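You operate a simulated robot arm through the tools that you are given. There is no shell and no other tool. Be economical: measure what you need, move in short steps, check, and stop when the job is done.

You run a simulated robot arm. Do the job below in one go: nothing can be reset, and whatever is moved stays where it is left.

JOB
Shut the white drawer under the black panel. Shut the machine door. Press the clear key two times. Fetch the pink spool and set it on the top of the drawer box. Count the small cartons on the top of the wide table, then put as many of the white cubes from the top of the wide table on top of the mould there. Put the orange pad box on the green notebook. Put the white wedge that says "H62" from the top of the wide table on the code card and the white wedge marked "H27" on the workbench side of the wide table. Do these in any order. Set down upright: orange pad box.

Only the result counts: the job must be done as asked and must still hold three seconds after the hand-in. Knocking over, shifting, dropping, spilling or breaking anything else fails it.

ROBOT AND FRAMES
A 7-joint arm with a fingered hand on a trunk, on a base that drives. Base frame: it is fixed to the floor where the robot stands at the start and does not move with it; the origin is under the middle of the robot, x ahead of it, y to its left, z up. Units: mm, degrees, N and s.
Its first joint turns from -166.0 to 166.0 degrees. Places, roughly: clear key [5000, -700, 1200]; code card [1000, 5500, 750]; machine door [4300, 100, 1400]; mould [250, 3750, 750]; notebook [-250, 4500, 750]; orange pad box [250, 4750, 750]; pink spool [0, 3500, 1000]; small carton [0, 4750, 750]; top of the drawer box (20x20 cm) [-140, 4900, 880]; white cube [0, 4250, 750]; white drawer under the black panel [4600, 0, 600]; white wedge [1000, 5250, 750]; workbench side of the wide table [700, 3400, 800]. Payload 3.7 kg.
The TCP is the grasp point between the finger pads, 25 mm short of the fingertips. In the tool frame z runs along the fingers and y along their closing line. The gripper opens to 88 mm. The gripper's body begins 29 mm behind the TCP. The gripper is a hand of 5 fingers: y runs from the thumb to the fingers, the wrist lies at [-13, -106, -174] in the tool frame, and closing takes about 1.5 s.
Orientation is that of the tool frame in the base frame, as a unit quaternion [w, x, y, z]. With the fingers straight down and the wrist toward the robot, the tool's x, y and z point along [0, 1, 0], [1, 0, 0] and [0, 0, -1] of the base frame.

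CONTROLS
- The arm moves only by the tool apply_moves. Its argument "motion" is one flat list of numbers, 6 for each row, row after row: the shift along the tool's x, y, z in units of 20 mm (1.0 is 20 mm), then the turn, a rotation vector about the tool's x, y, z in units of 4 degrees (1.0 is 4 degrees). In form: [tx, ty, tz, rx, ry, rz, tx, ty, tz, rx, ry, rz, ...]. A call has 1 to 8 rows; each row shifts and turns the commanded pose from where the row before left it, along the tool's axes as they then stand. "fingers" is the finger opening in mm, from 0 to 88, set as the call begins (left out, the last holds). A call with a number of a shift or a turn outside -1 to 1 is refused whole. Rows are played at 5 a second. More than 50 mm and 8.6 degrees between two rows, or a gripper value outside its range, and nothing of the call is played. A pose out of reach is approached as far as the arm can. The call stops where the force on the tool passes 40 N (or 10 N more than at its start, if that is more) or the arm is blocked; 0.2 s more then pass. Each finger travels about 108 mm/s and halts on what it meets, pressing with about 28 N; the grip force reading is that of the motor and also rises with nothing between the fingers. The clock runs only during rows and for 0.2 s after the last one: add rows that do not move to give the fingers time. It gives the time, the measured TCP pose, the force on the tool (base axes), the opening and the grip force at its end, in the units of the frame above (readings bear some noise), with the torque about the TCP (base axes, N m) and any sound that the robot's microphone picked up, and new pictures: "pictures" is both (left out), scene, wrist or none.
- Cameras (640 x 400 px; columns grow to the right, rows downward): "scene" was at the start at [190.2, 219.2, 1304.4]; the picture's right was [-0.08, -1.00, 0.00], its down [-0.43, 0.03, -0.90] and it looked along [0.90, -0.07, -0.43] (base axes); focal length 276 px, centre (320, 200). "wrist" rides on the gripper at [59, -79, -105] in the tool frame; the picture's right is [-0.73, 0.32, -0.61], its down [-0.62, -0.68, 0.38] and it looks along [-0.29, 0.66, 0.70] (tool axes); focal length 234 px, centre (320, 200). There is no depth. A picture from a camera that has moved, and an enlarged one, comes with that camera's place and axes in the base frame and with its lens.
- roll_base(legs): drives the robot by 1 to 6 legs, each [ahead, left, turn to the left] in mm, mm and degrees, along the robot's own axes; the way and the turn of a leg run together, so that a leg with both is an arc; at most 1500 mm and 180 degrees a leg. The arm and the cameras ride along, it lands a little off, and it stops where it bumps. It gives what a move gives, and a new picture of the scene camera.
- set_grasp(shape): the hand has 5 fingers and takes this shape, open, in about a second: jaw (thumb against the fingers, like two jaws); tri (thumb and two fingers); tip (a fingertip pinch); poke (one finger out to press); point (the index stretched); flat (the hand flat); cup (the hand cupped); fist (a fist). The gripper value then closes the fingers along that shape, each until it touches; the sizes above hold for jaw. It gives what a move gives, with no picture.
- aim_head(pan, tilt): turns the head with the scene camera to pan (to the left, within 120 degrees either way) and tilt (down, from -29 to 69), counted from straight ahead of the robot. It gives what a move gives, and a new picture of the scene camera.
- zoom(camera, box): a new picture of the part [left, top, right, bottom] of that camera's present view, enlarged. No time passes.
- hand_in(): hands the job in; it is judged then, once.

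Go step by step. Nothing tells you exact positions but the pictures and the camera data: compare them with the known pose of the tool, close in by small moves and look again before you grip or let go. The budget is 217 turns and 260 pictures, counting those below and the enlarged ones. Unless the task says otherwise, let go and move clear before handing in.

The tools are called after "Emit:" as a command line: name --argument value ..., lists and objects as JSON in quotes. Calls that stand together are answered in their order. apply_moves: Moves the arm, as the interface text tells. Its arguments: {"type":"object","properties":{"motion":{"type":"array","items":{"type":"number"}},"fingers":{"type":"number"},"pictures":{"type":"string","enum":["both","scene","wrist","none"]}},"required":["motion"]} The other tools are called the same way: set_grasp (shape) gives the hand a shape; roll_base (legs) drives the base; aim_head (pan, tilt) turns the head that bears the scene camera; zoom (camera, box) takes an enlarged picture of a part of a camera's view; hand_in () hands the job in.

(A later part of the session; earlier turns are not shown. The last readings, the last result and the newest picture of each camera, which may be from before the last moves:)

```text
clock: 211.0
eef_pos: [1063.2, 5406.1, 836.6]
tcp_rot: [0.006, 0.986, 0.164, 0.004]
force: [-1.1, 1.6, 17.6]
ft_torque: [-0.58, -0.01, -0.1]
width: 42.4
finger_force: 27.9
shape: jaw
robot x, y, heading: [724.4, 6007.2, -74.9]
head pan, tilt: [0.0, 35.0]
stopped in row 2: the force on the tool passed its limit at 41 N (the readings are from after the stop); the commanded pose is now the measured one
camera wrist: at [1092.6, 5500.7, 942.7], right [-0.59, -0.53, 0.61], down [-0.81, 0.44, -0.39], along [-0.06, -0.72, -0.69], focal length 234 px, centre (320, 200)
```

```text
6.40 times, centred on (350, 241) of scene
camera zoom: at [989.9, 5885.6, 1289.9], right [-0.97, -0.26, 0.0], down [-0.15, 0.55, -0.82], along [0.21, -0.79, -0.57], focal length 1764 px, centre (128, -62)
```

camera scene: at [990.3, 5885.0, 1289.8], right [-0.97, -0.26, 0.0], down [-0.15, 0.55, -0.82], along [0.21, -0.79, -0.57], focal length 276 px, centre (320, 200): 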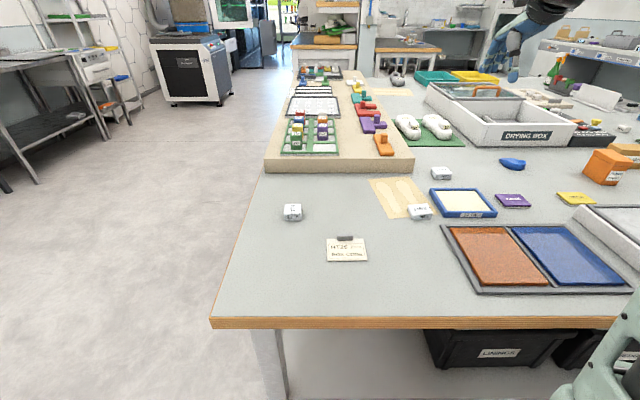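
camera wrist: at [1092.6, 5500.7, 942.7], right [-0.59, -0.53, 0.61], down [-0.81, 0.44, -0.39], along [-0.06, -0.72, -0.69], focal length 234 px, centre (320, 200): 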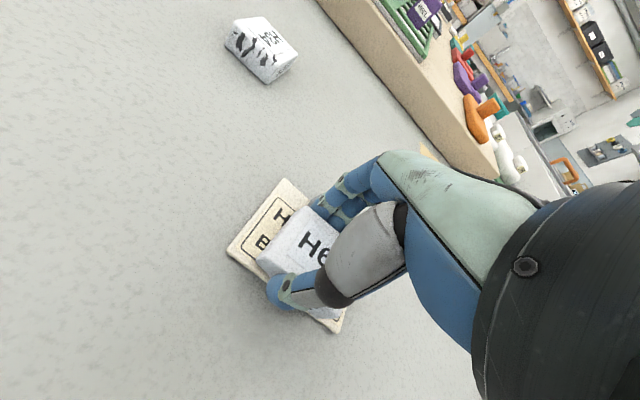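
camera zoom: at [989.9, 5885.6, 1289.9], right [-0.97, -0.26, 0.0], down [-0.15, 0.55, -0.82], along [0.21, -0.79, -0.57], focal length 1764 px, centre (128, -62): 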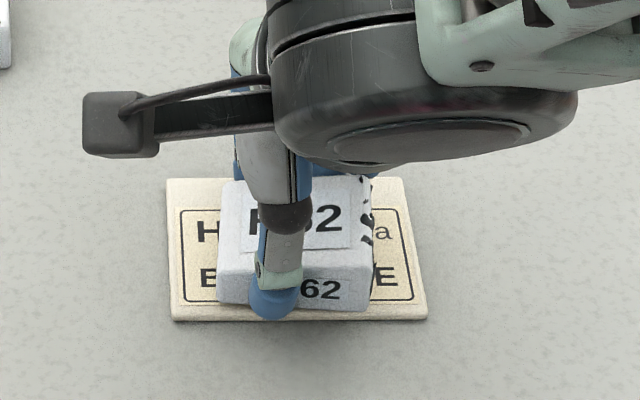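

Fingers rest on the clip (torque). Rise 2 mm, nudge toward the robot 3 mm and release from ~4 mm.

Emit:
apply_moves --motion '[0, 0, -0.12, 0, 0, 0, 0, -0.15, 0, 0, 0, 0, 0, 0, 0, 0, 0, 0]' --pictures "none"

Emit:
apply_moves --motion '[0, 0, 0, 0, 0, 0, 0, 0, 0, 0, 0, 0, 0, 0, 0, 0, 0, 0, 0, 0, 0, 0, 0, 0]' --fingers 58 --pictures "none"

Emit:
apply_moves --motion '[0, 0, -0.3, 0, 0, 0, 0, 0, -0.5, 0, 0, 0, 0, 0, -1, 0, 0, 0, 0, 0, -1, 0, 0, 0, 0, 0, -1, 0, 0, 0, 0, 0, -1, 0, 0, 0, 0, 0, -1, 0, 0, 0, 0, 0, -1, 0, 0, 0]' --pictures "wrist"

Emit:
zoom --camera "scene" --box '[260, 180, 420, 280]'

```text
clock: 211.8
eef_pos: [1061.7, 5409.1, 837.9]
tcp_rot: [0.004, 0.987, 0.163, 0.002]
force: [-0.1, 0.6, 0.3]
ft_torque: [0.04, 0.0, 0.0]
width: 41.8
finger_force: 28.1
shape: jaw
robot x, y, heading: [726.2, 6005.7, -74.9]
head pan, tilt: [0.0, 35.0]
```

```text
clock: 212.8
eef_pos: [1063.3, 5409.2, 838.5]
tcp_rot: [0.004, 0.987, 0.162, 0.003]
force: [-0.3, -1.0, -0.1]
ft_torque: [-0.03, -0.01, 0.01]
width: 57.2
finger_force: 0.1
shape: jaw
robot x, y, heading: [725.3, 6005.4, -74.8]
head pan, tilt: [0.0, 35.0]
```

```text
clock: 214.6
eef_pos: [1061.3, 5409.7, 973.8]
tcp_rot: [0.004, 0.987, 0.163, 0.002]
force: [0.9, -0.4, 0.0]
ft_torque: [-0.01, -0.01, 0.02]
width: 57.5
finger_force: 0.0
shape: jaw
robot x, y, heading: [726.7, 6004.4, -74.6]
head pan, tilt: [0.0, 35.0]
camera wrist: at [1090.5, 5504.1, 1079.1], right [-0.59, -0.53, 0.61], down [-0.81, 0.44, -0.39], along [-0.06, -0.72, -0.69], focal length 234 px, centre (320, 200)
```

wrist: 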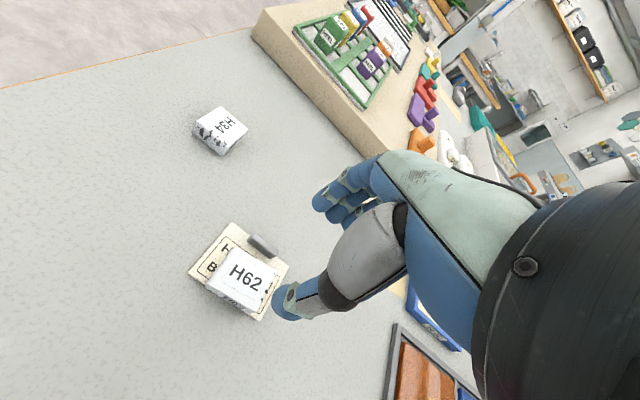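

```text
4.00 times, centred on (340, 230) of scene
camera zoom: at [990.3, 5885.1, 1289.8], right [-0.97, -0.26, 0.0], down [-0.15, 0.55, -0.82], along [0.21, -0.79, -0.57], focal length 1103 px, centre (240, 80)
```

zoom: 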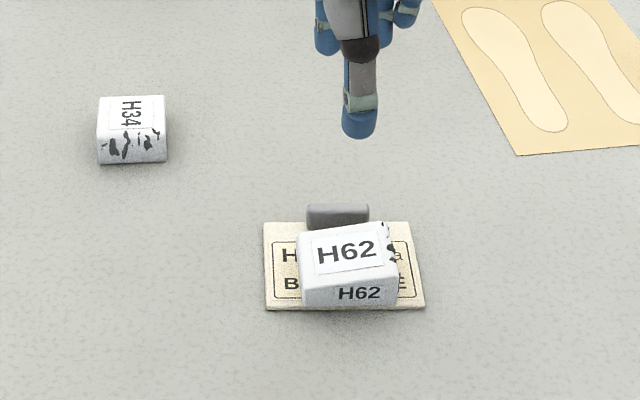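

H62 sits on the code card. Next the pad box: raise the hand and drive right along the far side.

Emit:
apply_moves --motion '[0, 0, -1, 0, 0, 0, 0, 0, -1, 0, 0, 0, -1, 0, -1, 0, 0, 0, -1, 0, -1, 0, 0, 0, -1, 0, -1, 0, 0, 0, -1, 0, -1, 0, 0, 0, -1, 0, -1, 0, 0, 0, -1, 0, -1, 0, 0, 0]' --fingers 88 --pictures "none"

Emit:
roll_base --legs '[[0, -620, 0], [50, 0, 0]]'

Emit:
aim_head --pan 0 --tilt 35

```text
clock: 216.4
eef_pos: [945.7, 5373.2, 1132.4]
tcp_rot: [0.003, 0.986, 0.164, 0.002]
force: [0.3, -0.6, -0.1]
ft_torque: [-0.02, -0.01, 0.02]
width: 87.6
finger_force: 0.1
shape: jaw
robot x, y, heading: [724.7, 6005.3, -74.8]
head pan, tilt: [0.0, 35.0]
```

```text
clock: 220.3
eef_pos: [375.1, 5166.8, 1131.6]
tcp_rot: [0.004, 0.987, 0.163, 0.002]
force: [-0.4, -0.3, 0.0]
ft_torque: [0.01, -0.02, 0.03]
width: 87.7
finger_force: 0.0
shape: jaw
robot x, y, heading: [155.6, 5800.8, -74.9]
head pan, tilt: [0.0, 35.0]
camera scene: at [417.3, 5679.3, 1289.8], right [-0.97, -0.26, 0.0], down [-0.15, 0.55, -0.82], along [0.21, -0.79, -0.57], focal length 276 px, centre (320, 200)
```

scene: 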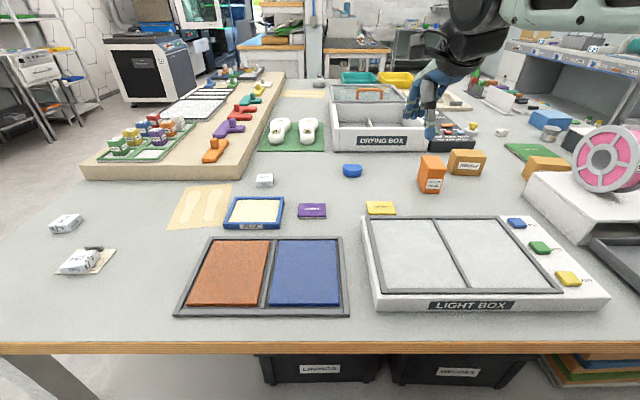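

```text
clock: 220.9
eef_pos: [374.0, 5167.2, 1133.4]
tcp_rot: [0.004, 0.987, 0.163, 0.003]
force: [-0.7, 0.0, -0.1]
ft_torque: [0.01, 0.0, 0.01]
width: 87.6
finger_force: 0.0
shape: jaw
robot x, y, heading: [149.2, 5800.1, -74.7]
head pan, tilt: [0.0, 35.0]
camera scene: at [417.3, 5679.3, 1289.8], right [-0.97, -0.26, 0.0], down [-0.15, 0.55, -0.82], along [0.21, -0.79, -0.57], focal length 276 px, centre (320, 200)
```

scene: 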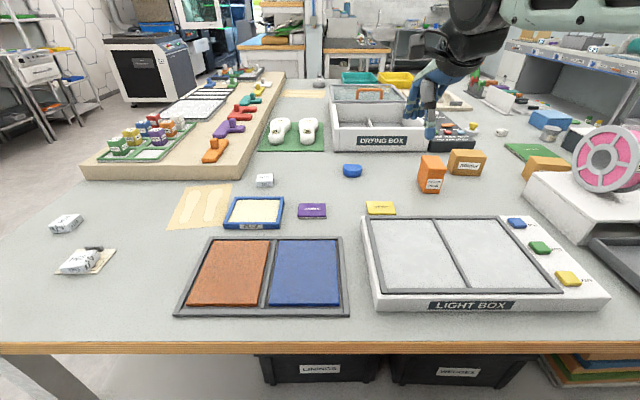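

Emit:
zoom --camera "scene" --box '[380, 130, 520, 220]'

```text
4.44 times, centred on (450, 175) of scene
camera zoom: at [417.3, 5679.3, 1289.8], right [-0.97, -0.26, 0.0], down [-0.15, 0.55, -0.82], along [0.21, -0.79, -0.57], focal length 1225 px, centre (-258, 311)
```

zoom: 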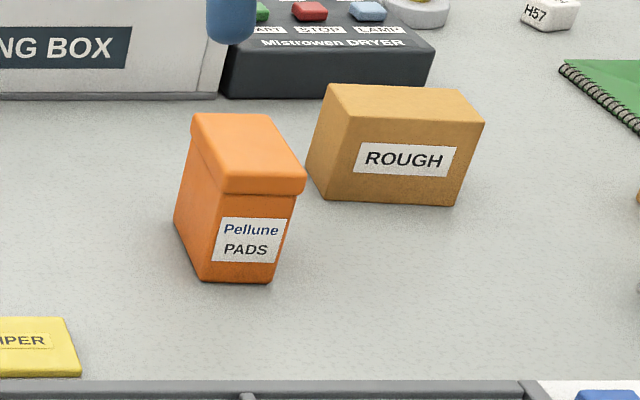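

Pad box: centre ≈(272,4830), 57×97×86 mm high; short side along az≈12°. Rotate the hand by -82° about its axis first.

Emit:
apply_moves --motion '[0, 0, 0, 0, 0, -1, 0, 0, 0, 0, 0, -1, 0, 0, 0, 0, 0, -1, 0, 0, 0, 0, 0, -1, 0, 0, 0, 0, 0, -1, 0, 0, 0, 0, 0, -1, 0, 0, 0, 0, 0, -1, 0, 0, 0, 0, 0, -1]' --pictures "none"

Emit:
apply_moves --motion '[0, 0, 0, 0, 0, -1, 0, 0, 0, 0, 0, -1, 0, 0, 0, 0, 0, -1, 0, 0, 0, 0, 0, -1, 0, 0, 0, 0, 0, -1, 0, 0, 0, 0, 0, -1, 0, 0, 0, 0, 0, -1, 0, 0, 0, 0, 0, -1]' --pictures "none"

Emit:
apply_moves --motion '[0, 0, 0, 0, 0, -1, 0, 0, 0, 0, 0, -1, 0, 0, 0, 0, 0, -1, 0, 0, 0, 0, 0, -1, 0, 0, 0, 0, 0, -0.5, 0, 0, 0, 0, 0, 0]' --pictures "both"

```text
clock: 222.7
eef_pos: [373.8, 5167.0, 1132.8]
tcp_rot: [0.004, 0.903, 0.429, 0.001]
force: [0.0, 0.3, -0.2]
ft_torque: [0.01, 0.02, 0.02]
width: 87.6
finger_force: 0.0
shape: jaw
robot x, y, heading: [151.3, 5800.1, -75.0]
head pan, tilt: [0.0, 35.0]
```

```text
clock: 224.5
eef_pos: [374.0, 5168.2, 1133.0]
tcp_rot: [0.006, 0.75, 0.662, 0.0]
force: [0.4, -0.3, -0.9]
ft_torque: [0.02, 0.02, 0.04]
width: 87.6
finger_force: 0.0
shape: jaw
robot x, y, heading: [154.3, 5798.0, -75.0]
head pan, tilt: [0.0, 35.0]
```

```text
clock: 225.9
eef_pos: [372.6, 5168.3, 1132.4]
tcp_rot: [0.004, 0.637, 0.771, 0.0]
force: [-0.4, -0.6, 1.1]
ft_torque: [-0.01, -0.04, -0.02]
width: 87.7
finger_force: 0.1
shape: jaw
robot x, y, heading: [152.6, 5800.5, -74.8]
head pan, tilt: [0.0, 35.0]
camera scene: at [417.3, 5679.3, 1289.8], right [-0.97, -0.26, 0.0], down [-0.15, 0.55, -0.82], along [0.21, -0.79, -0.57], focal length 276 px, centre (320, 200)
camera wrist: at [283.8, 5211.1, 1237.8], right [0.45, -0.65, 0.61], down [-0.55, -0.74, -0.38], along [0.7, -0.17, -0.69], focal length 234 px, centre (320, 200)
```

scene: 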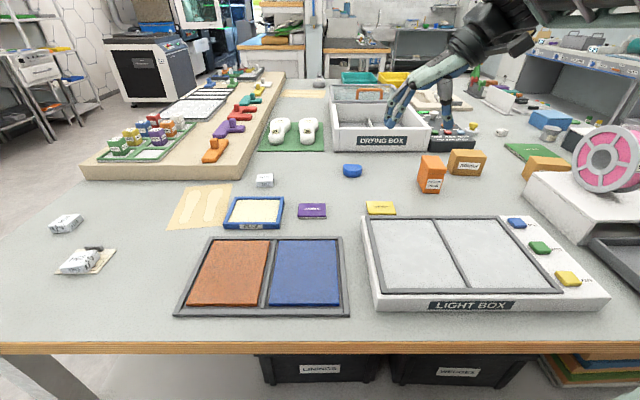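
wrist: 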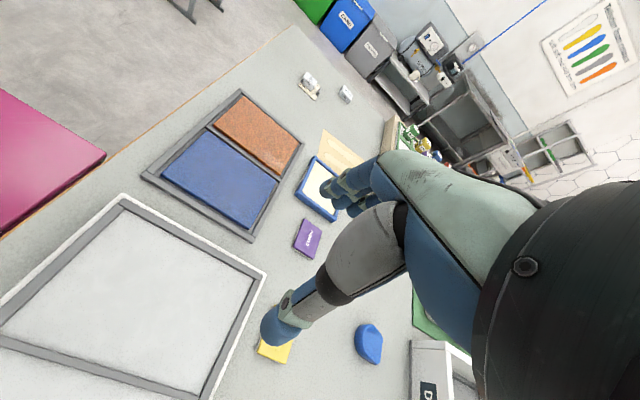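

Emit:
apply_moves --motion '[-0.98, -0.506, 0, 0, 0, 0, -0.98, -0.506, 0, 0, 0, 0, -0.98, -0.506, 0, 0, 0, 0, -0.98, -0.506, 0, 0, 0, 0, -0.98, -0.506, 0, 0, 0, 0, -0.98, -0.506, 0, 0, 0, 0, -0.98, -0.506, 0.5, 0, 0, 0, -0.98, -0.506, 0.5, 0, 0, 0]' --pictures "none"

Emit:
apply_moves --motion '[-0.98, -0.506, 0.8, 0, 0, 0, -0.98, -0.506, 0.8, 0, 0, 0, -0.98, -0.506, 0.8, 0, 0, 0, -0.98, -0.506, 0.8, 0, 0, 0, -0.98, -0.506, 0.8, 0, 0, 0, -0.98, -0.506, 0.8, 0, 0, 0, -0.98, -0.506, 0.8, 0, 0, 0, -0.98, -0.506, 0.8, 0, 0, 0]' --pictures "both"

Emit:
zoom --camera "scene" --box '[360, 100, 520, 200]'

```text
clock: 227.7
eef_pos: [323.9, 4999.1, 1113.3]
tcp_rot: [0.004, 0.637, 0.77, -0.001]
force: [0.6, -0.4, 1.1]
ft_torque: [0.0, 0.03, 0.0]
width: 87.7
finger_force: 0.0
shape: jaw
robot x, y, heading: [151.5, 5800.0, -75.0]
head pan, tilt: [0.0, 35.0]
```

```text
clock: 229.5
eef_pos: [273.9, 4826.7, 985.4]
tcp_rot: [0.006, 0.637, 0.771, -0.001]
force: [0.0, 0.1, 0.4]
ft_torque: [-0.02, -0.03, 0.02]
width: 87.7
finger_force: 0.0
shape: jaw
robot x, y, heading: [151.7, 5801.7, -74.9]
head pan, tilt: [0.0, 35.0]
camera scene: at [417.4, 5679.6, 1289.8], right [-0.97, -0.26, 0.0], down [-0.15, 0.55, -0.82], along [0.21, -0.79, -0.57], focal length 276 px, centre (320, 200)
camera wrist: at [184.8, 4871.4, 1091.4], right [0.45, -0.65, 0.61], down [-0.55, -0.74, -0.38], along [0.7, -0.17, -0.69], focal length 234 px, centre (320, 200)
```

scene: 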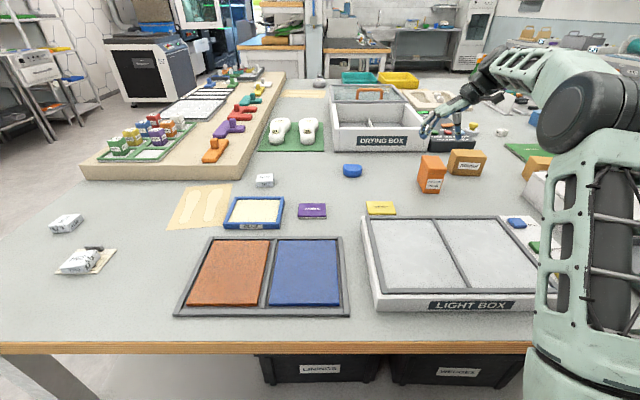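
wrist: 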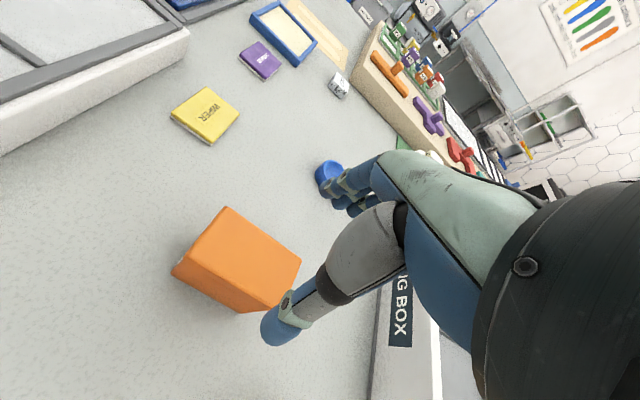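

```text
4.00 times, centred on (440, 150) of scene
camera zoom: at [417.4, 5679.6, 1289.8], right [-0.97, -0.26, 0.0], down [-0.15, 0.55, -0.82], along [0.21, -0.79, -0.57], focal length 1103 px, centre (-160, 400)
```

zoom: 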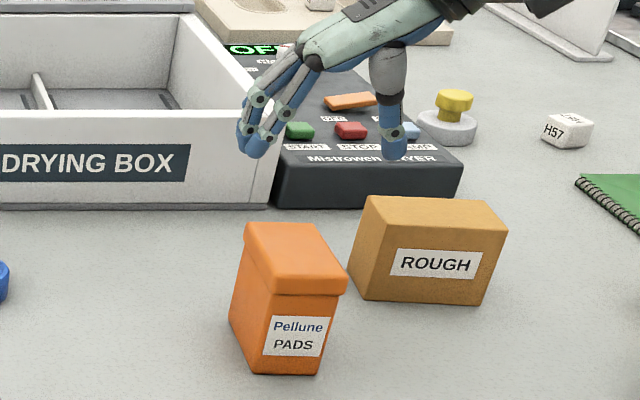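

Emit:
apply_moves --motion '[0.32, 0.16, 1, 0, 0, 0, 0, 0, 1, 0, 0, 0, 0, 0, 1, 0, 0, 0, 0, 0, 0.7, 0, 0, 0]' --pictures "wrist"

Emit:
zoom --camera "scene" --box '[360, 100, 520, 200]'

```text
clock: 230.5
eef_pos: [276.4, 4835.7, 913.3]
tcp_rot: [0.005, 0.638, 0.77, -0.002]
force: [0.3, -0.4, 0.2]
ft_torque: [0.02, -0.03, 0.02]
width: 87.8
finger_force: 0.0
shape: jaw
robot x, y, heading: [152.7, 5801.4, -74.9]
head pan, tilt: [0.0, 35.0]
camera wrist: at [187.6, 4878.0, 1017.8], right [0.45, -0.65, 0.61], down [-0.55, -0.74, -0.38], along [0.7, -0.17, -0.69], focal length 234 px, centre (320, 200)
```

wrist: 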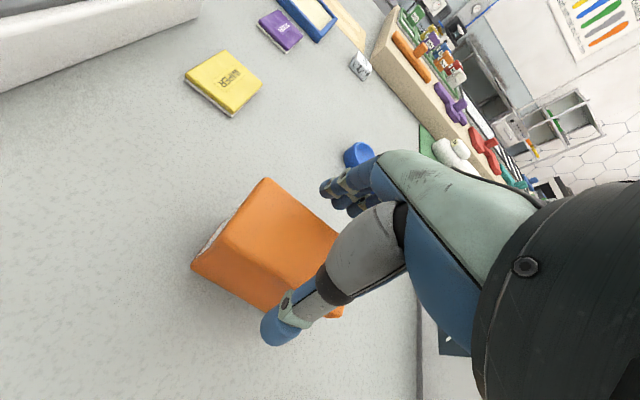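

```text
4.00 times, centred on (440, 150) of scene
camera zoom: at [417.3, 5679.3, 1289.8], right [-0.97, -0.26, 0.0], down [-0.15, 0.55, -0.82], along [0.21, -0.79, -0.57], focal length 1103 px, centre (-160, 400)
```

zoom: 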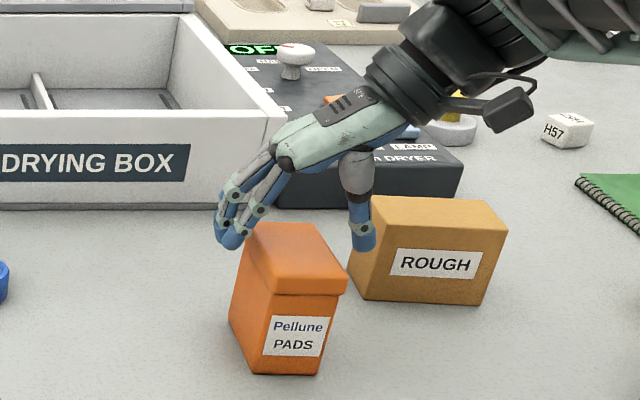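

Aligned. Descend to grip height and close.

Emit:
apply_moves --motion '[0, 0, 0.9, 0, 0, 0, 0, 0, 0.9, 0, 0, 0, 0, 0, 0.65, 0, 0, 0]' --pictures "none"

Emit:
apply_moves --motion '[0, 0, 0, 0, 0, 0, 0, 0, 0, 0, 0, 0, 0, 0, 0, 0, 0, 0, 0, 0, 0, 0, 0, 0, 0, 0, 0, 0, 0, 0, 0, 0, 0, 0, 0, 0]' --fingers 35 --pictures "wrist"

Emit:
zoom --camera "scene" --box '[360, 100, 520, 200]'

```text
clock: 231.3
eef_pos: [278.3, 4835.3, 866.4]
tcp_rot: [0.005, 0.637, 0.771, -0.001]
force: [-0.4, -0.7, 14.8]
ft_torque: [-0.1, -0.09, 0.02]
width: 87.7
finger_force: 0.0
shape: jaw
robot x, y, heading: [153.1, 5801.4, -75.1]
head pan, tilt: [0.0, 35.0]
```

```text
clock: 232.7
eef_pos: [277.9, 4836.2, 865.1]
tcp_rot: [0.005, 0.638, 0.77, 0.0]
force: [3.9, 0.0, 22.7]
ft_torque: [-0.21, -0.55, 0.14]
width: 44.0
finger_force: 27.9
shape: jaw
robot x, y, heading: [153.1, 5803.2, -75.3]
head pan, tilt: [0.0, 35.0]
camera wrist: at [188.9, 4879.0, 969.7], right [0.45, -0.65, 0.62], down [-0.55, -0.74, -0.38], along [0.7, -0.17, -0.69], focal length 234 px, centre (320, 200)
```

wrist: 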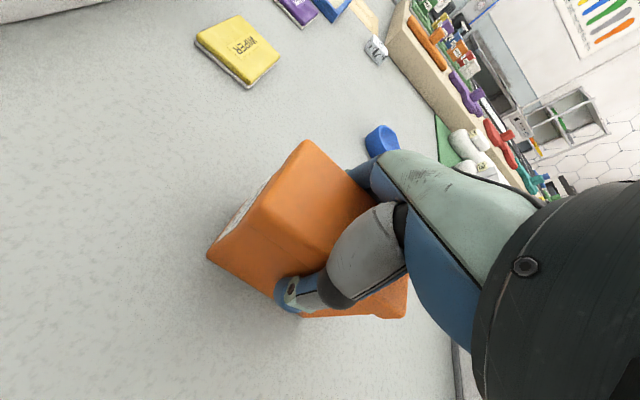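

```text
4.00 times, centred on (440, 150) of scene
camera zoom: at [417.3, 5680.2, 1289.9], right [-0.97, -0.26, 0.0], down [-0.15, 0.55, -0.82], along [0.21, -0.79, -0.57], focal length 1103 px, centre (-160, 400)
```

zoom: 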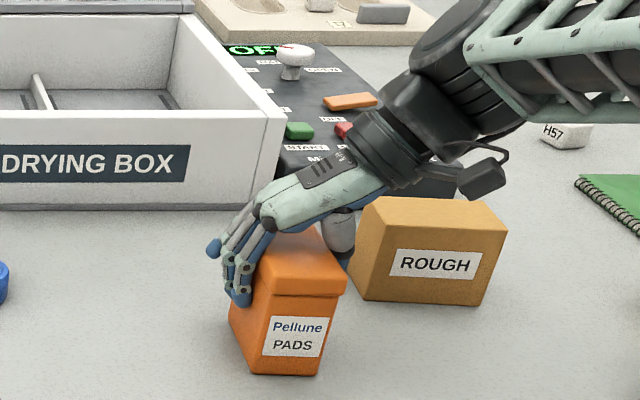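

Gripped below the lid (44 mm). Lift.

Emit:
apply_moves --motion '[0, 0, -0.3, 0, 0, 0, 0, 0, -0.6, 0, 0, 0, 0, 0, -1, 0, 0, 0, 0, 0, -1, 0, 0, 0, 0, 0, -1, 0, 0, 0]' --pictures "wrist"

Emit:
zoom --camera "scene" --box '[360, 100, 520, 200]'

```text
clock: 233.9
eef_pos: [276.2, 4834.4, 942.5]
tcp_rot: [0.004, 0.638, 0.77, -0.001]
force: [-0.9, 0.7, -1.7]
ft_torque: [0.0, 0.0, 0.0]
width: 42.9
finger_force: 28.1
shape: jaw
robot x, y, heading: [152.2, 5802.0, -74.9]
head pan, tilt: [0.0, 35.0]
camera wrist: at [187.0, 4878.1, 1047.5], right [0.45, -0.65, 0.61], down [-0.55, -0.74, -0.38], along [0.7, -0.17, -0.69], focal length 234 px, centre (320, 200)
```

wrist: 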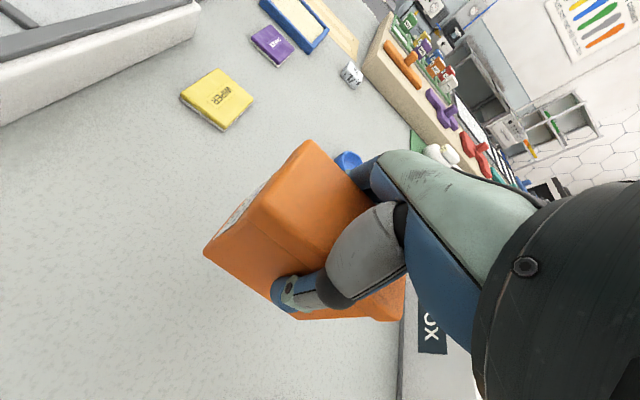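

```text
4.00 times, centred on (440, 150) of scene
camera zoom: at [417.3, 5679.1, 1289.8], right [-0.97, -0.26, 0.0], down [-0.15, 0.55, -0.82], along [0.21, -0.79, -0.57], focal length 1103 px, centre (-160, 400)
```

zoom: 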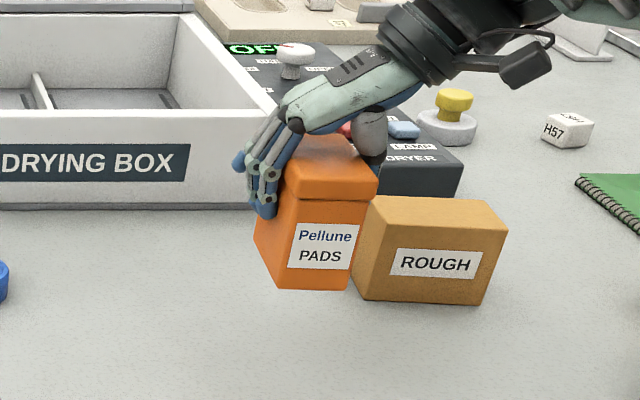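

Box held upright. Raise, pull in, and drive round to the left side.

Emit:
apply_moves --motion '[0, 0, -1, 0, 0, 0, 0, 0, -1, 0, 0, 0, 0, 0, -1, 0, 0, 0, 1, 0, -1, 0, 0, 0, 1, 0, -1, 0, 0, 0, 1, 0, -1, 0, 0, 0, 1, 0, -1, 0, 0, 0, 1, 0, -1, 0, 0, 0]' --pictures "none"

Emit:
apply_moves --motion '[1, 0, -1, 0, 0, 0, 1, 0, -1, 0, 0, 0, 1, 0, -1, 0, 0, 0, 1, 0, 0, 0, 0, 0, 1, 0, 0, 0, 0, 0, 1, 0, 0, 0, 0, 0, 1, 0, 0, 0, 0, 0, 0, 0, 0, 0, 0, 0]' --pictures "none"

Emit:
roll_base --legs '[[-100, 0, 0], [0, -1000, 0], [0, -850, 0], [0, 0, 90], [0, -700, 0], [0, -540, 0]]'

Emit:
aim_head --pan 0 --tilt 35

```text
clock: 235.7
eef_pos: [257.4, 4934.6, 1099.9]
tcp_rot: [0.004, 0.637, 0.771, 0.0]
force: [0.2, -0.6, -1.5]
ft_torque: [0.02, -0.02, 0.0]
width: 42.5
finger_force: 28.2
shape: jaw
robot x, y, heading: [150.5, 5804.1, -74.7]
head pan, tilt: [0.0, 35.0]
```

```text
clock: 237.5
eef_pos: [231.0, 5070.8, 1159.9]
tcp_rot: [0.005, 0.637, 0.771, 0.0]
force: [0.0, -0.5, -1.4]
ft_torque: [0.01, -0.04, -0.02]
width: 42.5
finger_force: 28.1
shape: jaw
robot x, y, heading: [155.1, 5801.7, -75.0]
head pan, tilt: [0.0, 35.0]
```

```text
clock: 257.6
eef_pos: [-629.7, 4288.1, 1159.3]
tcp_rot: [0.003, -0.086, 0.996, 0.002]
force: [-0.3, -0.1, -2.7]
ft_torque: [-0.03, 0.02, 0.01]
width: 42.7
finger_force: 28.1
shape: jaw
robot x, y, heading: [-1363.9, 4221.3, 14.4]
head pan, tilt: [0.0, 35.0]
camera scene: at [-1235.8, 4486.2, 1289.8], right [0.25, -0.97, 0.0], down [-0.56, -0.14, -0.82], along [0.79, 0.2, -0.57], focal length 276 px, centre (320, 200)
```

scene: 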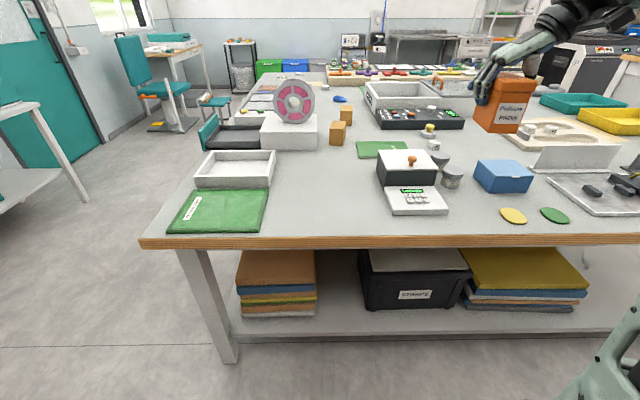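

```text
clock: 258.1
eef_pos: [-629.1, 4287.6, 1160.2]
tcp_rot: [0.004, -0.086, 0.996, 0.002]
force: [0.4, 0.2, -1.2]
ft_torque: [-0.02, 0.0, 0.01]
width: 42.4
finger_force: 28.5
shape: jaw
robot x, y, heading: [-1359.5, 4224.3, 14.1]
head pan, tilt: [0.0, 35.0]
camera scene: at [-1235.8, 4486.2, 1289.8], right [0.25, -0.97, 0.0], down [-0.56, -0.14, -0.82], along [0.79, 0.2, -0.57], focal length 276 px, centre (320, 200)
```

scene: 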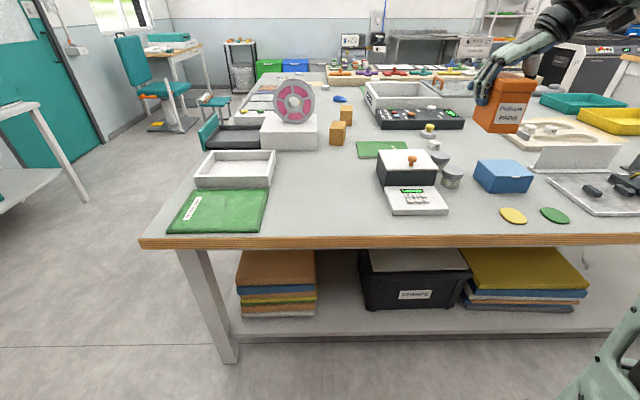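

Emit:
roll_base --legs '[[240, 0, 1]]'

Emit:
zoom --camera "scene" --box '[320, 110, 520, 235]'

```text
clock: 259.9
eef_pos: [-398.9, 4357.0, 1159.7]
tcp_rot: [0.004, -0.092, 0.996, 0.002]
force: [0.0, 0.5, -1.7]
ft_torque: [0.03, -0.04, -0.02]
width: 42.6
finger_force: 27.8
shape: jaw
robot x, y, heading: [-1131.8, 4280.6, 14.8]
head pan, tilt: [0.0, 35.0]
camera scene: at [-1006.8, 4548.3, 1289.8], right [0.26, -0.97, 0.0], down [-0.55, -0.15, -0.82], along [0.79, 0.21, -0.57], focal length 276 px, centre (320, 200)
```

scene: 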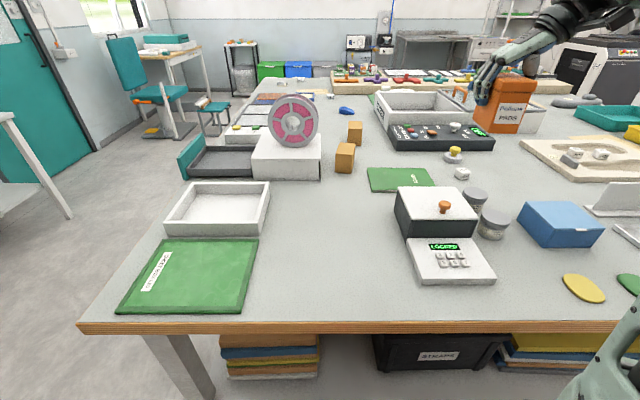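

```text
3.20 times, centred on (420, 172) of scene
camera zoom: at [-1006.8, 4548.3, 1289.8], right [0.26, -0.97, 0.0], down [-0.55, -0.15, -0.82], along [0.79, 0.21, -0.57], focal length 882 px, centre (0, 288)
```

zoom: 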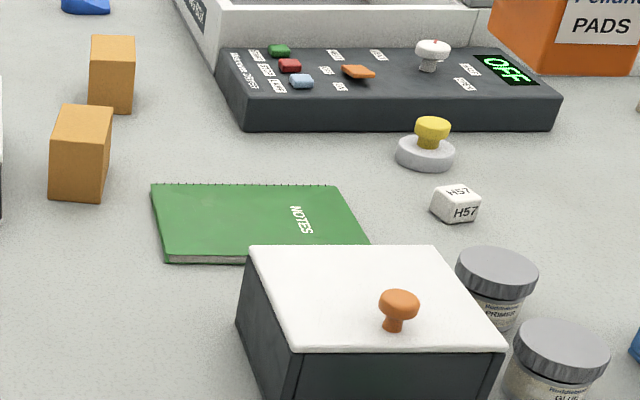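

Notebook centre ≈(-154,4488). Carry the box above it and descend partway.

Emit:
apply_moves --motion '[-0.95, 0.3, 0, 0, 0, 0, -0.95, 0.3, 0, 0, 0, 0, -0.95, 0.3, 0, 0, 0, 0, -0.95, 0.3, 0, 0, 0, 0, -0.95, 0.3, 0, 0, 0, 0, -0.95, 0.3, 0, 0, 0, 0, -0.95, 0.3, 0, 0, 0, 0, -0.95, 0.3, 0, 0, 0, 0]' --pictures "none"

Emit:
apply_moves --motion '[-0.95, 0.3, 0.5, 0, 0, 0, -0.95, 0.3, 0.5, 0, 0, 0, -0.95, 0.3, 1, 0, 0, 0, -0.95, 0.3, 1, 0, 0, 0, -0.95, 0.3, 1, 0, 0, 0, -0.95, 0.3, 1, 0, 0, 0, 0, 0, 1, 0, 0, 0, 0, 0, 1, 0, 0, 0]' --pictures "both"

Emit:
zoom --camera "scene" --box '[320, 90, 520, 215]'

```text
clock: 261.7
eef_pos: [-257.7, 4431.9, 1159.1]
tcp_rot: [0.004, -0.093, 0.996, 0.003]
force: [-0.8, 0.2, -1.5]
ft_torque: [-0.01, -0.01, 0.08]
width: 42.3
finger_force: 27.8
shape: jaw
robot x, y, heading: [-1127.4, 4281.8, 14.8]
head pan, tilt: [0.0, 35.0]
```

```text
clock: 263.5
eef_pos: [-150.5, 4488.7, 1021.6]
tcp_rot: [0.005, -0.092, 0.996, 0.002]
force: [-0.4, 0.8, -0.9]
ft_torque: [-0.02, -0.03, -0.01]
width: 42.2
finger_force: 27.8
shape: jaw
robot x, y, heading: [-1128.6, 4280.5, 15.1]
head pan, tilt: [0.0, 35.0]
camera scene: at [-1006.9, 4548.3, 1289.8], right [0.26, -0.97, 0.0], down [-0.55, -0.15, -0.82], along [0.79, 0.21, -0.57], focal length 276 px, centre (320, 200)
camera wrist: at [-194.5, 4399.7, 1127.1], right [0.65, 0.45, 0.61], down [0.74, -0.55, -0.38], along [0.17, 0.7, -0.69], focal length 234 px, centre (320, 200)
```

scene: 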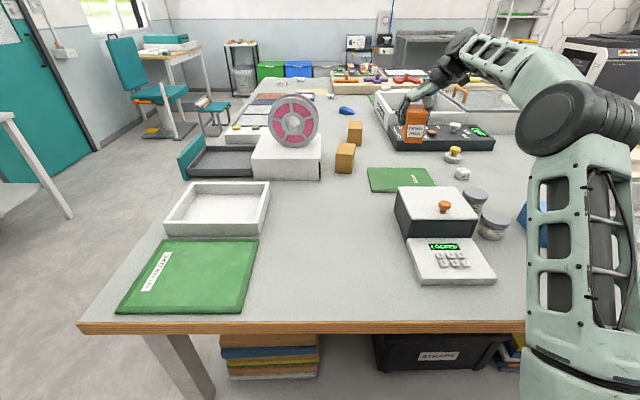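
wrist: 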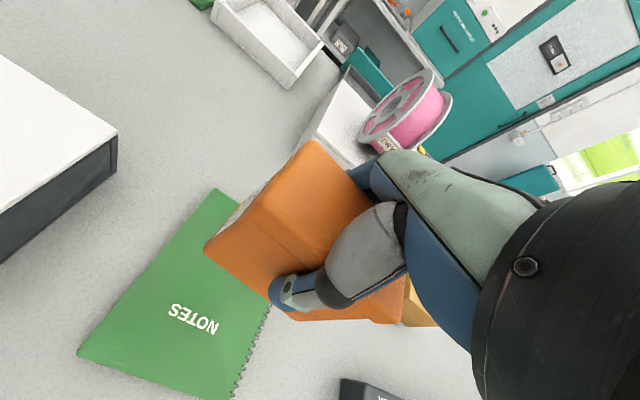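

```text
3.20 times, centred on (420, 152) of scene
camera zoom: at [-1006.9, 4548.3, 1289.8], right [0.26, -0.97, 0.0], down [-0.55, -0.15, -0.82], along [0.79, 0.21, -0.57], focal length 882 px, centre (0, 352)
```

zoom: 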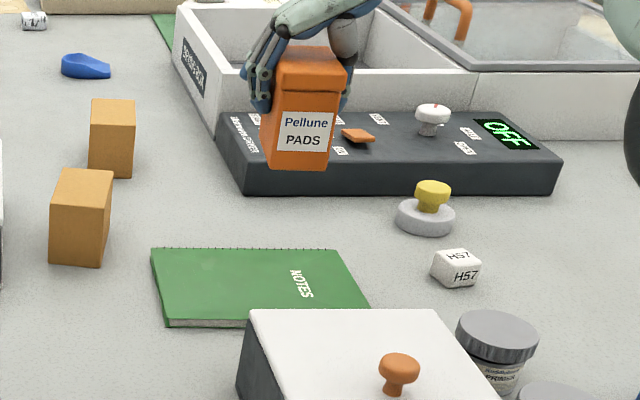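

Position is over the notebook's middle. Descend.

Emit:
apply_moves --motion '[0, 0, 1, 0, 0, 0, 0, 0, 1, 0, 0, 0, 0, 0, 1, 0, 0, 0, 0, 0, 1, 0, 0, 0, 0, 0, 1, 0, 0, 0, 0, 0, 1, 0, 0, 0, 0, 0, 0.5, 0, 0, 0]' --pictures "none"

Emit:
zoom --camera "scene" --box '[340, 110, 480, 200]'

```text
clock: 265.1
eef_pos: [-150.8, 4489.9, 892.5]
tcp_rot: [0.003, -0.092, 0.996, 0.002]
force: [0.3, -0.6, -1.4]
ft_torque: [0.0, -0.04, -0.02]
width: 42.3
finger_force: 28.2
shape: jaw
robot x, y, heading: [-1128.2, 4281.2, 15.2]
head pan, tilt: [0.0, 35.0]
```

```text
4.44 times, centred on (410, 155) of scene
camera zoom: at [-1006.8, 4548.3, 1289.8], right [0.26, -0.97, 0.0], down [-0.55, -0.15, -0.82], along [0.79, 0.21, -0.57], focal length 1225 px, centre (-80, 400)
```

zoom: 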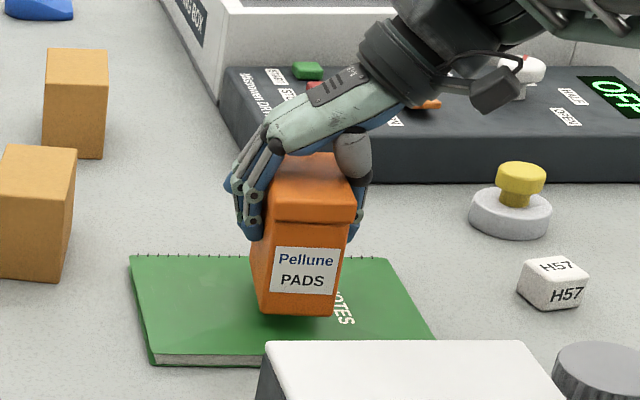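

Emit:
apply_moves --motion '[0, 0, 0.4, 0, 0, 0, 0, 0, 0, 0, 0, 0]' --pictures "none"

Emit:
apply_moves --motion '[0, 0, 0.2, 0, 0, 0, 0, 0, 0, 0, 0, 0]' --pictures "none"

Emit:
apply_moves --motion '[0, 0, 0.15, 0, 0, 0, 0, 0, 0, 0, 0, 0]' --pictures "none"

```text
clock: 265.7
eef_pos: [-150.6, 4489.6, 884.6]
tcp_rot: [0.003, -0.092, 0.996, 0.002]
force: [-0.2, 0.6, -1.9]
ft_torque: [0.01, 0.02, -0.02]
width: 42.4
finger_force: 27.7
shape: jaw
robot x, y, heading: [-1126.1, 4280.5, 14.8]
head pan, tilt: [0.0, 35.0]
```

```text
clock: 266.3
eef_pos: [-151.1, 4491.5, 880.3]
tcp_rot: [0.003, -0.093, 0.996, 0.003]
force: [-0.2, 0.2, -0.4]
ft_torque: [0.07, -0.03, -0.03]
width: 42.4
finger_force: 27.8
shape: jaw
robot x, y, heading: [-1130.4, 4281.3, 14.9]
head pan, tilt: [0.0, 35.0]
```

```text
clock: 266.9
eef_pos: [-151.3, 4490.6, 878.7]
tcp_rot: [0.004, -0.092, 0.996, 0.003]
force: [-4.1, -1.8, 16.5]
ft_torque: [0.35, -0.31, 0.05]
width: 42.3
finger_force: 27.8
shape: jaw
robot x, y, heading: [-1129.9, 4282.8, 15.1]
head pan, tilt: [0.0, 35.0]
```

Contact. Ease off, open, and check.

Emit:
apply_moves --motion '[0, 0, -0.07, 0, 0, 0, 0, 0, 0, 0, 0, 0]' --pictures "none"

Emit:
apply_moves --motion '[0, 0, 0, 0, 0, 0, 0, 0, 0, 0, 0, 0, 0, 0, 0, 0, 0, 0, 0, 0, 0, 0, 0, 0, 0, 0, 0, 0, 0, 0]' --fingers 88 --pictures "none"

Emit:
apply_moves --motion '[0, 0, -0.5, 0, 0, 0, 0, 0, -1, 0, 0, 0, 0, 0, -1, 0, 0, 0, 0, 0, -1, 0, 0, 0, 0, 0, -1, 0, 0, 0, 0, 0, -1, 0, 0, 0, 0, 0, -1, 0, 0, 0, 0, 0, -1, 0, 0, 0]' --pictures "none"

Emit:
zoom --camera "scene" --box '[300, 80, 500, 205]'

```text
clock: 267.5
eef_pos: [-151.8, 4490.2, 879.3]
tcp_rot: [0.005, -0.092, 0.996, 0.004]
force: [-2.7, -0.7, 12.6]
ft_torque: [0.44, -0.31, 0.11]
width: 42.4
finger_force: 28.1
shape: jaw
robot x, y, heading: [-1128.4, 4279.1, 14.8]
head pan, tilt: [0.0, 35.0]
```

```text
clock: 268.7
eef_pos: [-151.3, 4490.1, 879.3]
tcp_rot: [0.004, -0.092, 0.996, 0.002]
force: [-0.8, -3.2, 5.3]
ft_torque: [0.02, -0.06, 0.0]
width: 88.0
finger_force: 0.0
shape: jaw
robot x, y, heading: [-1130.2, 4280.8, 14.6]
head pan, tilt: [0.0, 35.0]
```

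```text
clock: 270.5
eef_pos: [-151.1, 4490.1, 1029.0]
tcp_rot: [0.003, -0.093, 0.996, 0.002]
force: [0.6, 0.3, -0.7]
ft_torque: [0.01, 0.03, 0.0]
width: 88.1
finger_force: 0.0
shape: jaw
robot x, y, heading: [-1130.6, 4281.1, 15.0]
head pan, tilt: [0.0, 35.0]
```

```text
3.20 times, centred on (400, 142) of scene
camera zoom: at [-1006.7, 4548.2, 1289.8], right [0.26, -0.97, 0.0], down [-0.55, -0.15, -0.82], along [0.79, 0.21, -0.57], focal length 882 px, centre (64, 384)
```

zoom: 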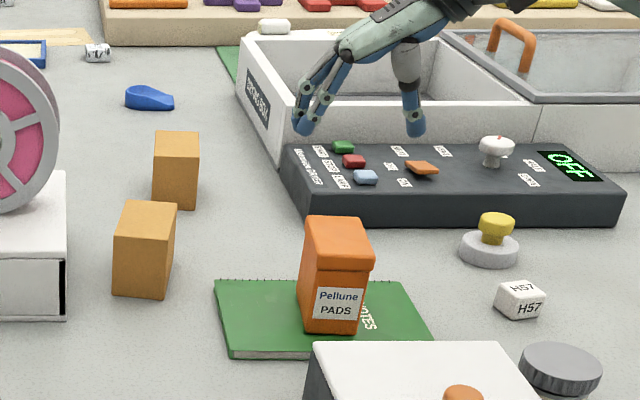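

Pad box stands upright on the notebook. Retract, rotate the hand back, and drive to the far side for H27.

Emit:
apply_moves --motion '[0, 0, -1, 0, 0, 0, 0, 0, -1, 0, 0, 0, 0.5, 0, -1, 0, 0, 0, 1, 0, -1, 0, 0, 0, 1, 0, -1, 0, 0, 0, 1, 0, -1, 0, 0, 0, 1, 0, 0, 0, 0, 0, 1, 0, 0, 0, 0, 0]' --pictures "none"

Emit:
apply_moves --motion '[0, 0, 0, 0, 0, 1, 0, 0, 0, 0, 0, 1, 0, 0, 0, 0, 0, 1, 0, 0, 0, 0, 0, 1, 0, 0, 0, 0, 0, 1, 0, 0, 0, 0, 0, 1, 0, 0, 0, 0, 0, 1, 0, 0, 0, 0, 0, 1]' --pictures "none"

Emit:
apply_moves --motion '[0, 0, 0, 0, 0, 1, 0, 0, 0, 0, 0, 1, 0, 0, 0, 0, 0, 1, 0, 0, 0, 0, 0, 1, 0, 0, 0, 0, 0, 1, 0, 0, 0, 0, 0, 1, 0, 0, 0, 0, 0, 1, 0, 0, 0, 0, 0, 1]' --pictures "none"

Emit:
apply_moves --motion '[0, 0, 0, 0, 0, 1, 0, 0, 0, 0, 0, 1, 0, 0, 0, 0, 0, 1, 0, 0, 0, 0, 0, 1, 0, 0, 0, 0, 0, 1, 0, 0, 0, 0, 0, 0.5]' --pictures "none"

Emit:
roll_base --legs '[[-260, 0, 0], [0, 1230, 0], [1150, 0, 0], [1200, 0, 0], [0, 0, -90], [120, 0, 0]]'

```text
clock: 272.3
eef_pos: [-259.8, 4468.3, 1148.9]
tcp_rot: [0.003, -0.093, 0.996, 0.002]
force: [-0.5, -0.1, 0.3]
ft_torque: [0.01, 0.02, 0.01]
width: 88.1
finger_force: 0.1
shape: jaw
robot x, y, heading: [-1127.9, 4279.2, 15.3]
head pan, tilt: [0.0, 35.0]
```

```text
clock: 274.1
eef_pos: [-260.7, 4467.6, 1147.9]
tcp_rot: [0.004, 0.187, 0.982, 0.003]
force: [-0.6, -0.6, 0.4]
ft_torque: [0.0, 0.0, -0.01]
width: 88.1
finger_force: 0.0
shape: jaw
robot x, y, heading: [-1128.3, 4281.0, 15.1]
head pan, tilt: [0.0, 35.0]
```

```text
clock: 275.9
eef_pos: [-261.2, 4469.1, 1147.0]
tcp_rot: [0.002, 0.45, 0.893, 0.004]
force: [-0.1, 0.4, 0.5]
ft_torque: [-0.01, 0.01, 0.03]
width: 88.1
finger_force: 0.0
shape: jaw
robot x, y, heading: [-1128.7, 4281.7, 15.1]
head pan, tilt: [0.0, 35.0]
```

```text
clock: 277.3
eef_pos: [-260.9, 4468.6, 1146.9]
tcp_rot: [0.001, 0.612, 0.791, 0.005]
force: [0.4, 0.2, -0.4]
ft_torque: [0.04, -0.02, -0.01]
width: 87.7
finger_force: 0.1
shape: jaw
robot x, y, heading: [-1128.3, 4280.4, 14.9]
head pan, tilt: [0.0, 35.0]
```

```text
clock: 300.8
eef_pos: [789.3, 5153.0, 1147.9]
tcp_rot: [0.003, 0.988, 0.155, 0.003]
force: [-0.5, -0.9, -0.2]
ft_torque: [0.0, 0.01, -0.02]
width: 88.0
finger_force: 0.1
shape: jaw
robot x, y, heading: [557.1, 6010.3, -71.9]
head pan, tilt: [0.0, 35.0]
camera scene: at [826.2, 5903.3, 1289.8], right [-0.95, -0.31, 0.0], down [-0.18, 0.55, -0.82], along [0.25, -0.78, -0.57], focal length 276 px, centre (320, 200)
```

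scene: 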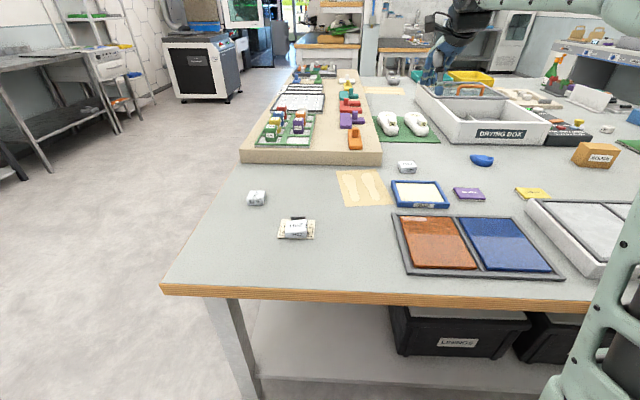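

Emit:
zoom --camera "scene" --box '[330, 130, 490, 230]'

```text
4.00 times, centred on (410, 180) of scene
camera zoom: at [826.2, 5903.3, 1289.8], right [-0.95, -0.31, 0.0], down [-0.18, 0.55, -0.82], along [0.25, -0.78, -0.57], focal length 1103 px, centre (-40, 280)
```

zoom: 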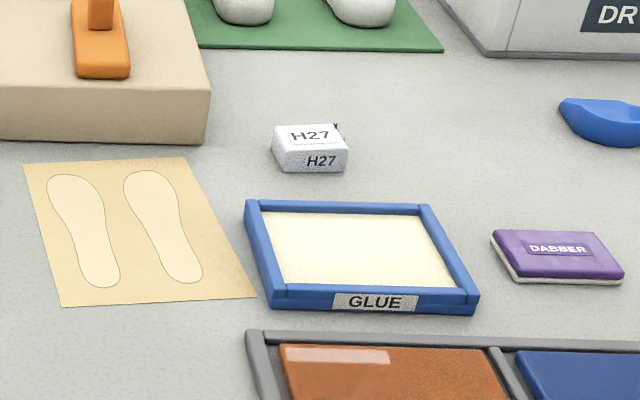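

H27 ≈(800,4960), gap to the glue tray ≈45 mm. Move above it with a 72 mm opening.

Emit:
apply_moves --motion '[-0.27, 1, 0.5, 0, 0, 0, -0.27, 1, 0.5, 0, 0, 0, -0.27, 1, 1, 0, 0, 0, -0.27, 1, 1, 0, 0, 0, -0.27, 1, 1, 0, 0, 0, -0.27, 1, 1, 0, 0, 0, -0.27, 1, 1, 0, 0, 0, -0.27, 1, 1, 0, 0, 0]' --fingers 72 --pictures "none"

Emit:
apply_moves --motion '[0, 0.7, 0.5, 0, 0, 0, 0, 0.6, 0.5, 0, 0, 0, 0, 0, 0, 0, 0, 0]' --pictures "wrist"

Emit:
zoom --camera "wrist" --box '[180, 180, 380, 305]'

```text
clock: 302.6
eef_pos: [797.6, 4987.5, 1008.8]
tcp_rot: [0.004, 0.988, 0.153, 0.002]
force: [-0.2, 0.0, 0.6]
ft_torque: [-0.02, -0.01, -0.01]
width: 72.3
finger_force: 0.1
shape: jaw
robot x, y, heading: [554.9, 6011.5, -71.8]
head pan, tilt: [0.0, 35.0]
```

```text
clock: 303.4
eef_pos: [805.8, 4962.6, 988.0]
tcp_rot: [0.004, 0.988, 0.154, 0.002]
force: [0.0, -1.3, 0.5]
ft_torque: [-0.01, -0.04, 0.0]
width: 72.2
finger_force: 0.1
shape: jaw
robot x, y, heading: [558.7, 6011.2, -71.7]
head pan, tilt: [0.0, 35.0]
camera wrist: at [836.3, 5056.2, 1093.8], right [-0.6, -0.53, 0.61], down [-0.8, 0.46, -0.39], along [-0.07, -0.72, -0.69], focal length 234 px, centre (320, 200)
```

wrist: 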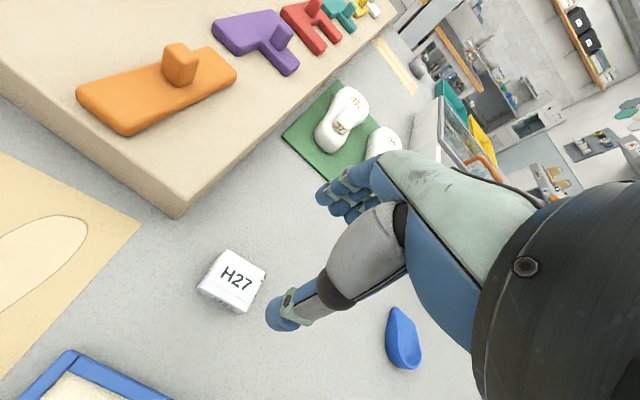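

```text
3.20 times, centred on (280, 242) of wrist
camera zoom: at [836.3, 5056.2, 1093.8], right [-0.6, -0.53, 0.61], down [-0.8, 0.46, -0.39], along [-0.07, -0.72, -0.69], focal length 749 px, centre (448, 64)
```

zoom: 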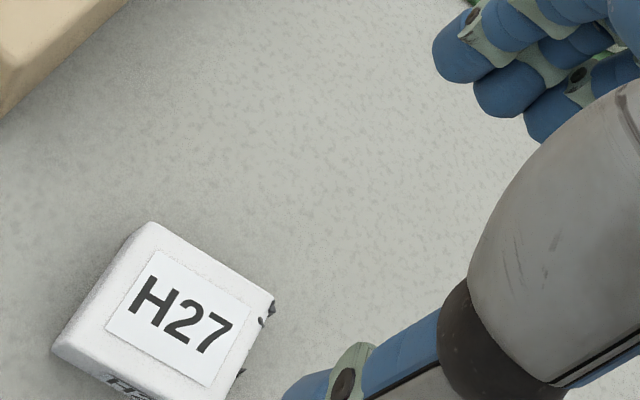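

Emit:
apply_moves --motion '[0.25, 0, 1, 0, 0, 0, 0, 0, 1, 0, 0, 0, 0, 0, 1, 0, 0, 0, 0, 0, 1, 0, 0, 0, 0, 0, 1, 0, 0, 0, 0, 0, 1, 0, 0, 0, 0, 0, 0.5, 0, 0, 0]' --pictures "wrist"

Emit:
zoom --camera "scene" --box '[350, 120, 480, 200]'

```text
clock: 305.0
eef_pos: [813.8, 4964.2, 858.2]
tcp_rot: [0.003, 0.988, 0.155, 0.003]
force: [0.0, 0.7, -0.2]
ft_torque: [0.0, 0.0, 0.01]
width: 72.4
finger_force: 0.1
shape: jaw
robot x, y, heading: [555.1, 6010.4, -72.1]
head pan, tilt: [0.0, 35.0]
camera wrist: at [845.1, 5057.8, 963.1], right [-0.6, -0.53, 0.61], down [-0.8, 0.46, -0.39], along [-0.07, -0.72, -0.69], focal length 234 px, centre (320, 200)
```

wrist: 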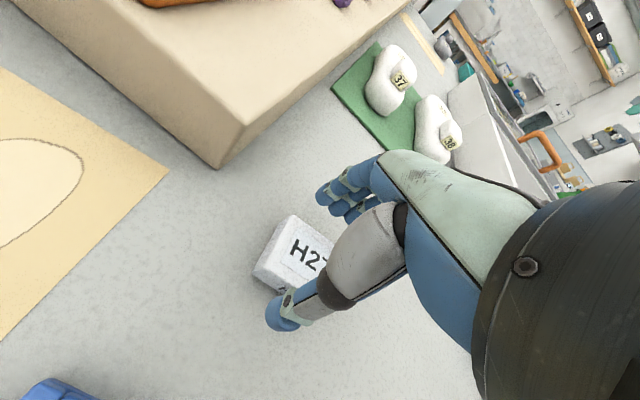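

```text
4.92 times, centred on (415, 160) of scene
camera zoom: at [826.2, 5903.4, 1289.8], right [-0.95, -0.31, 0.0], down [-0.18, 0.55, -0.82], along [0.25, -0.78, -0.57], focal length 1357 px, centre (-148, 397)
```

zoom: 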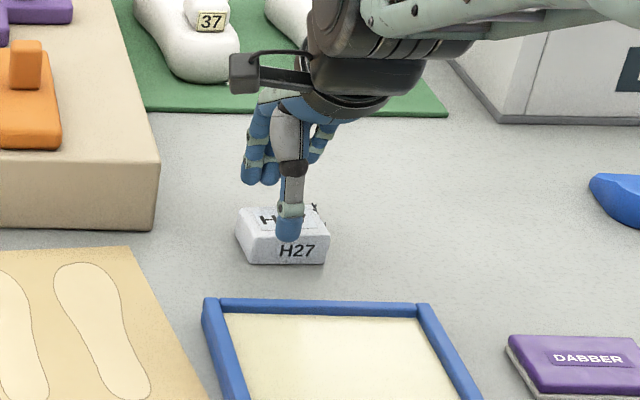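

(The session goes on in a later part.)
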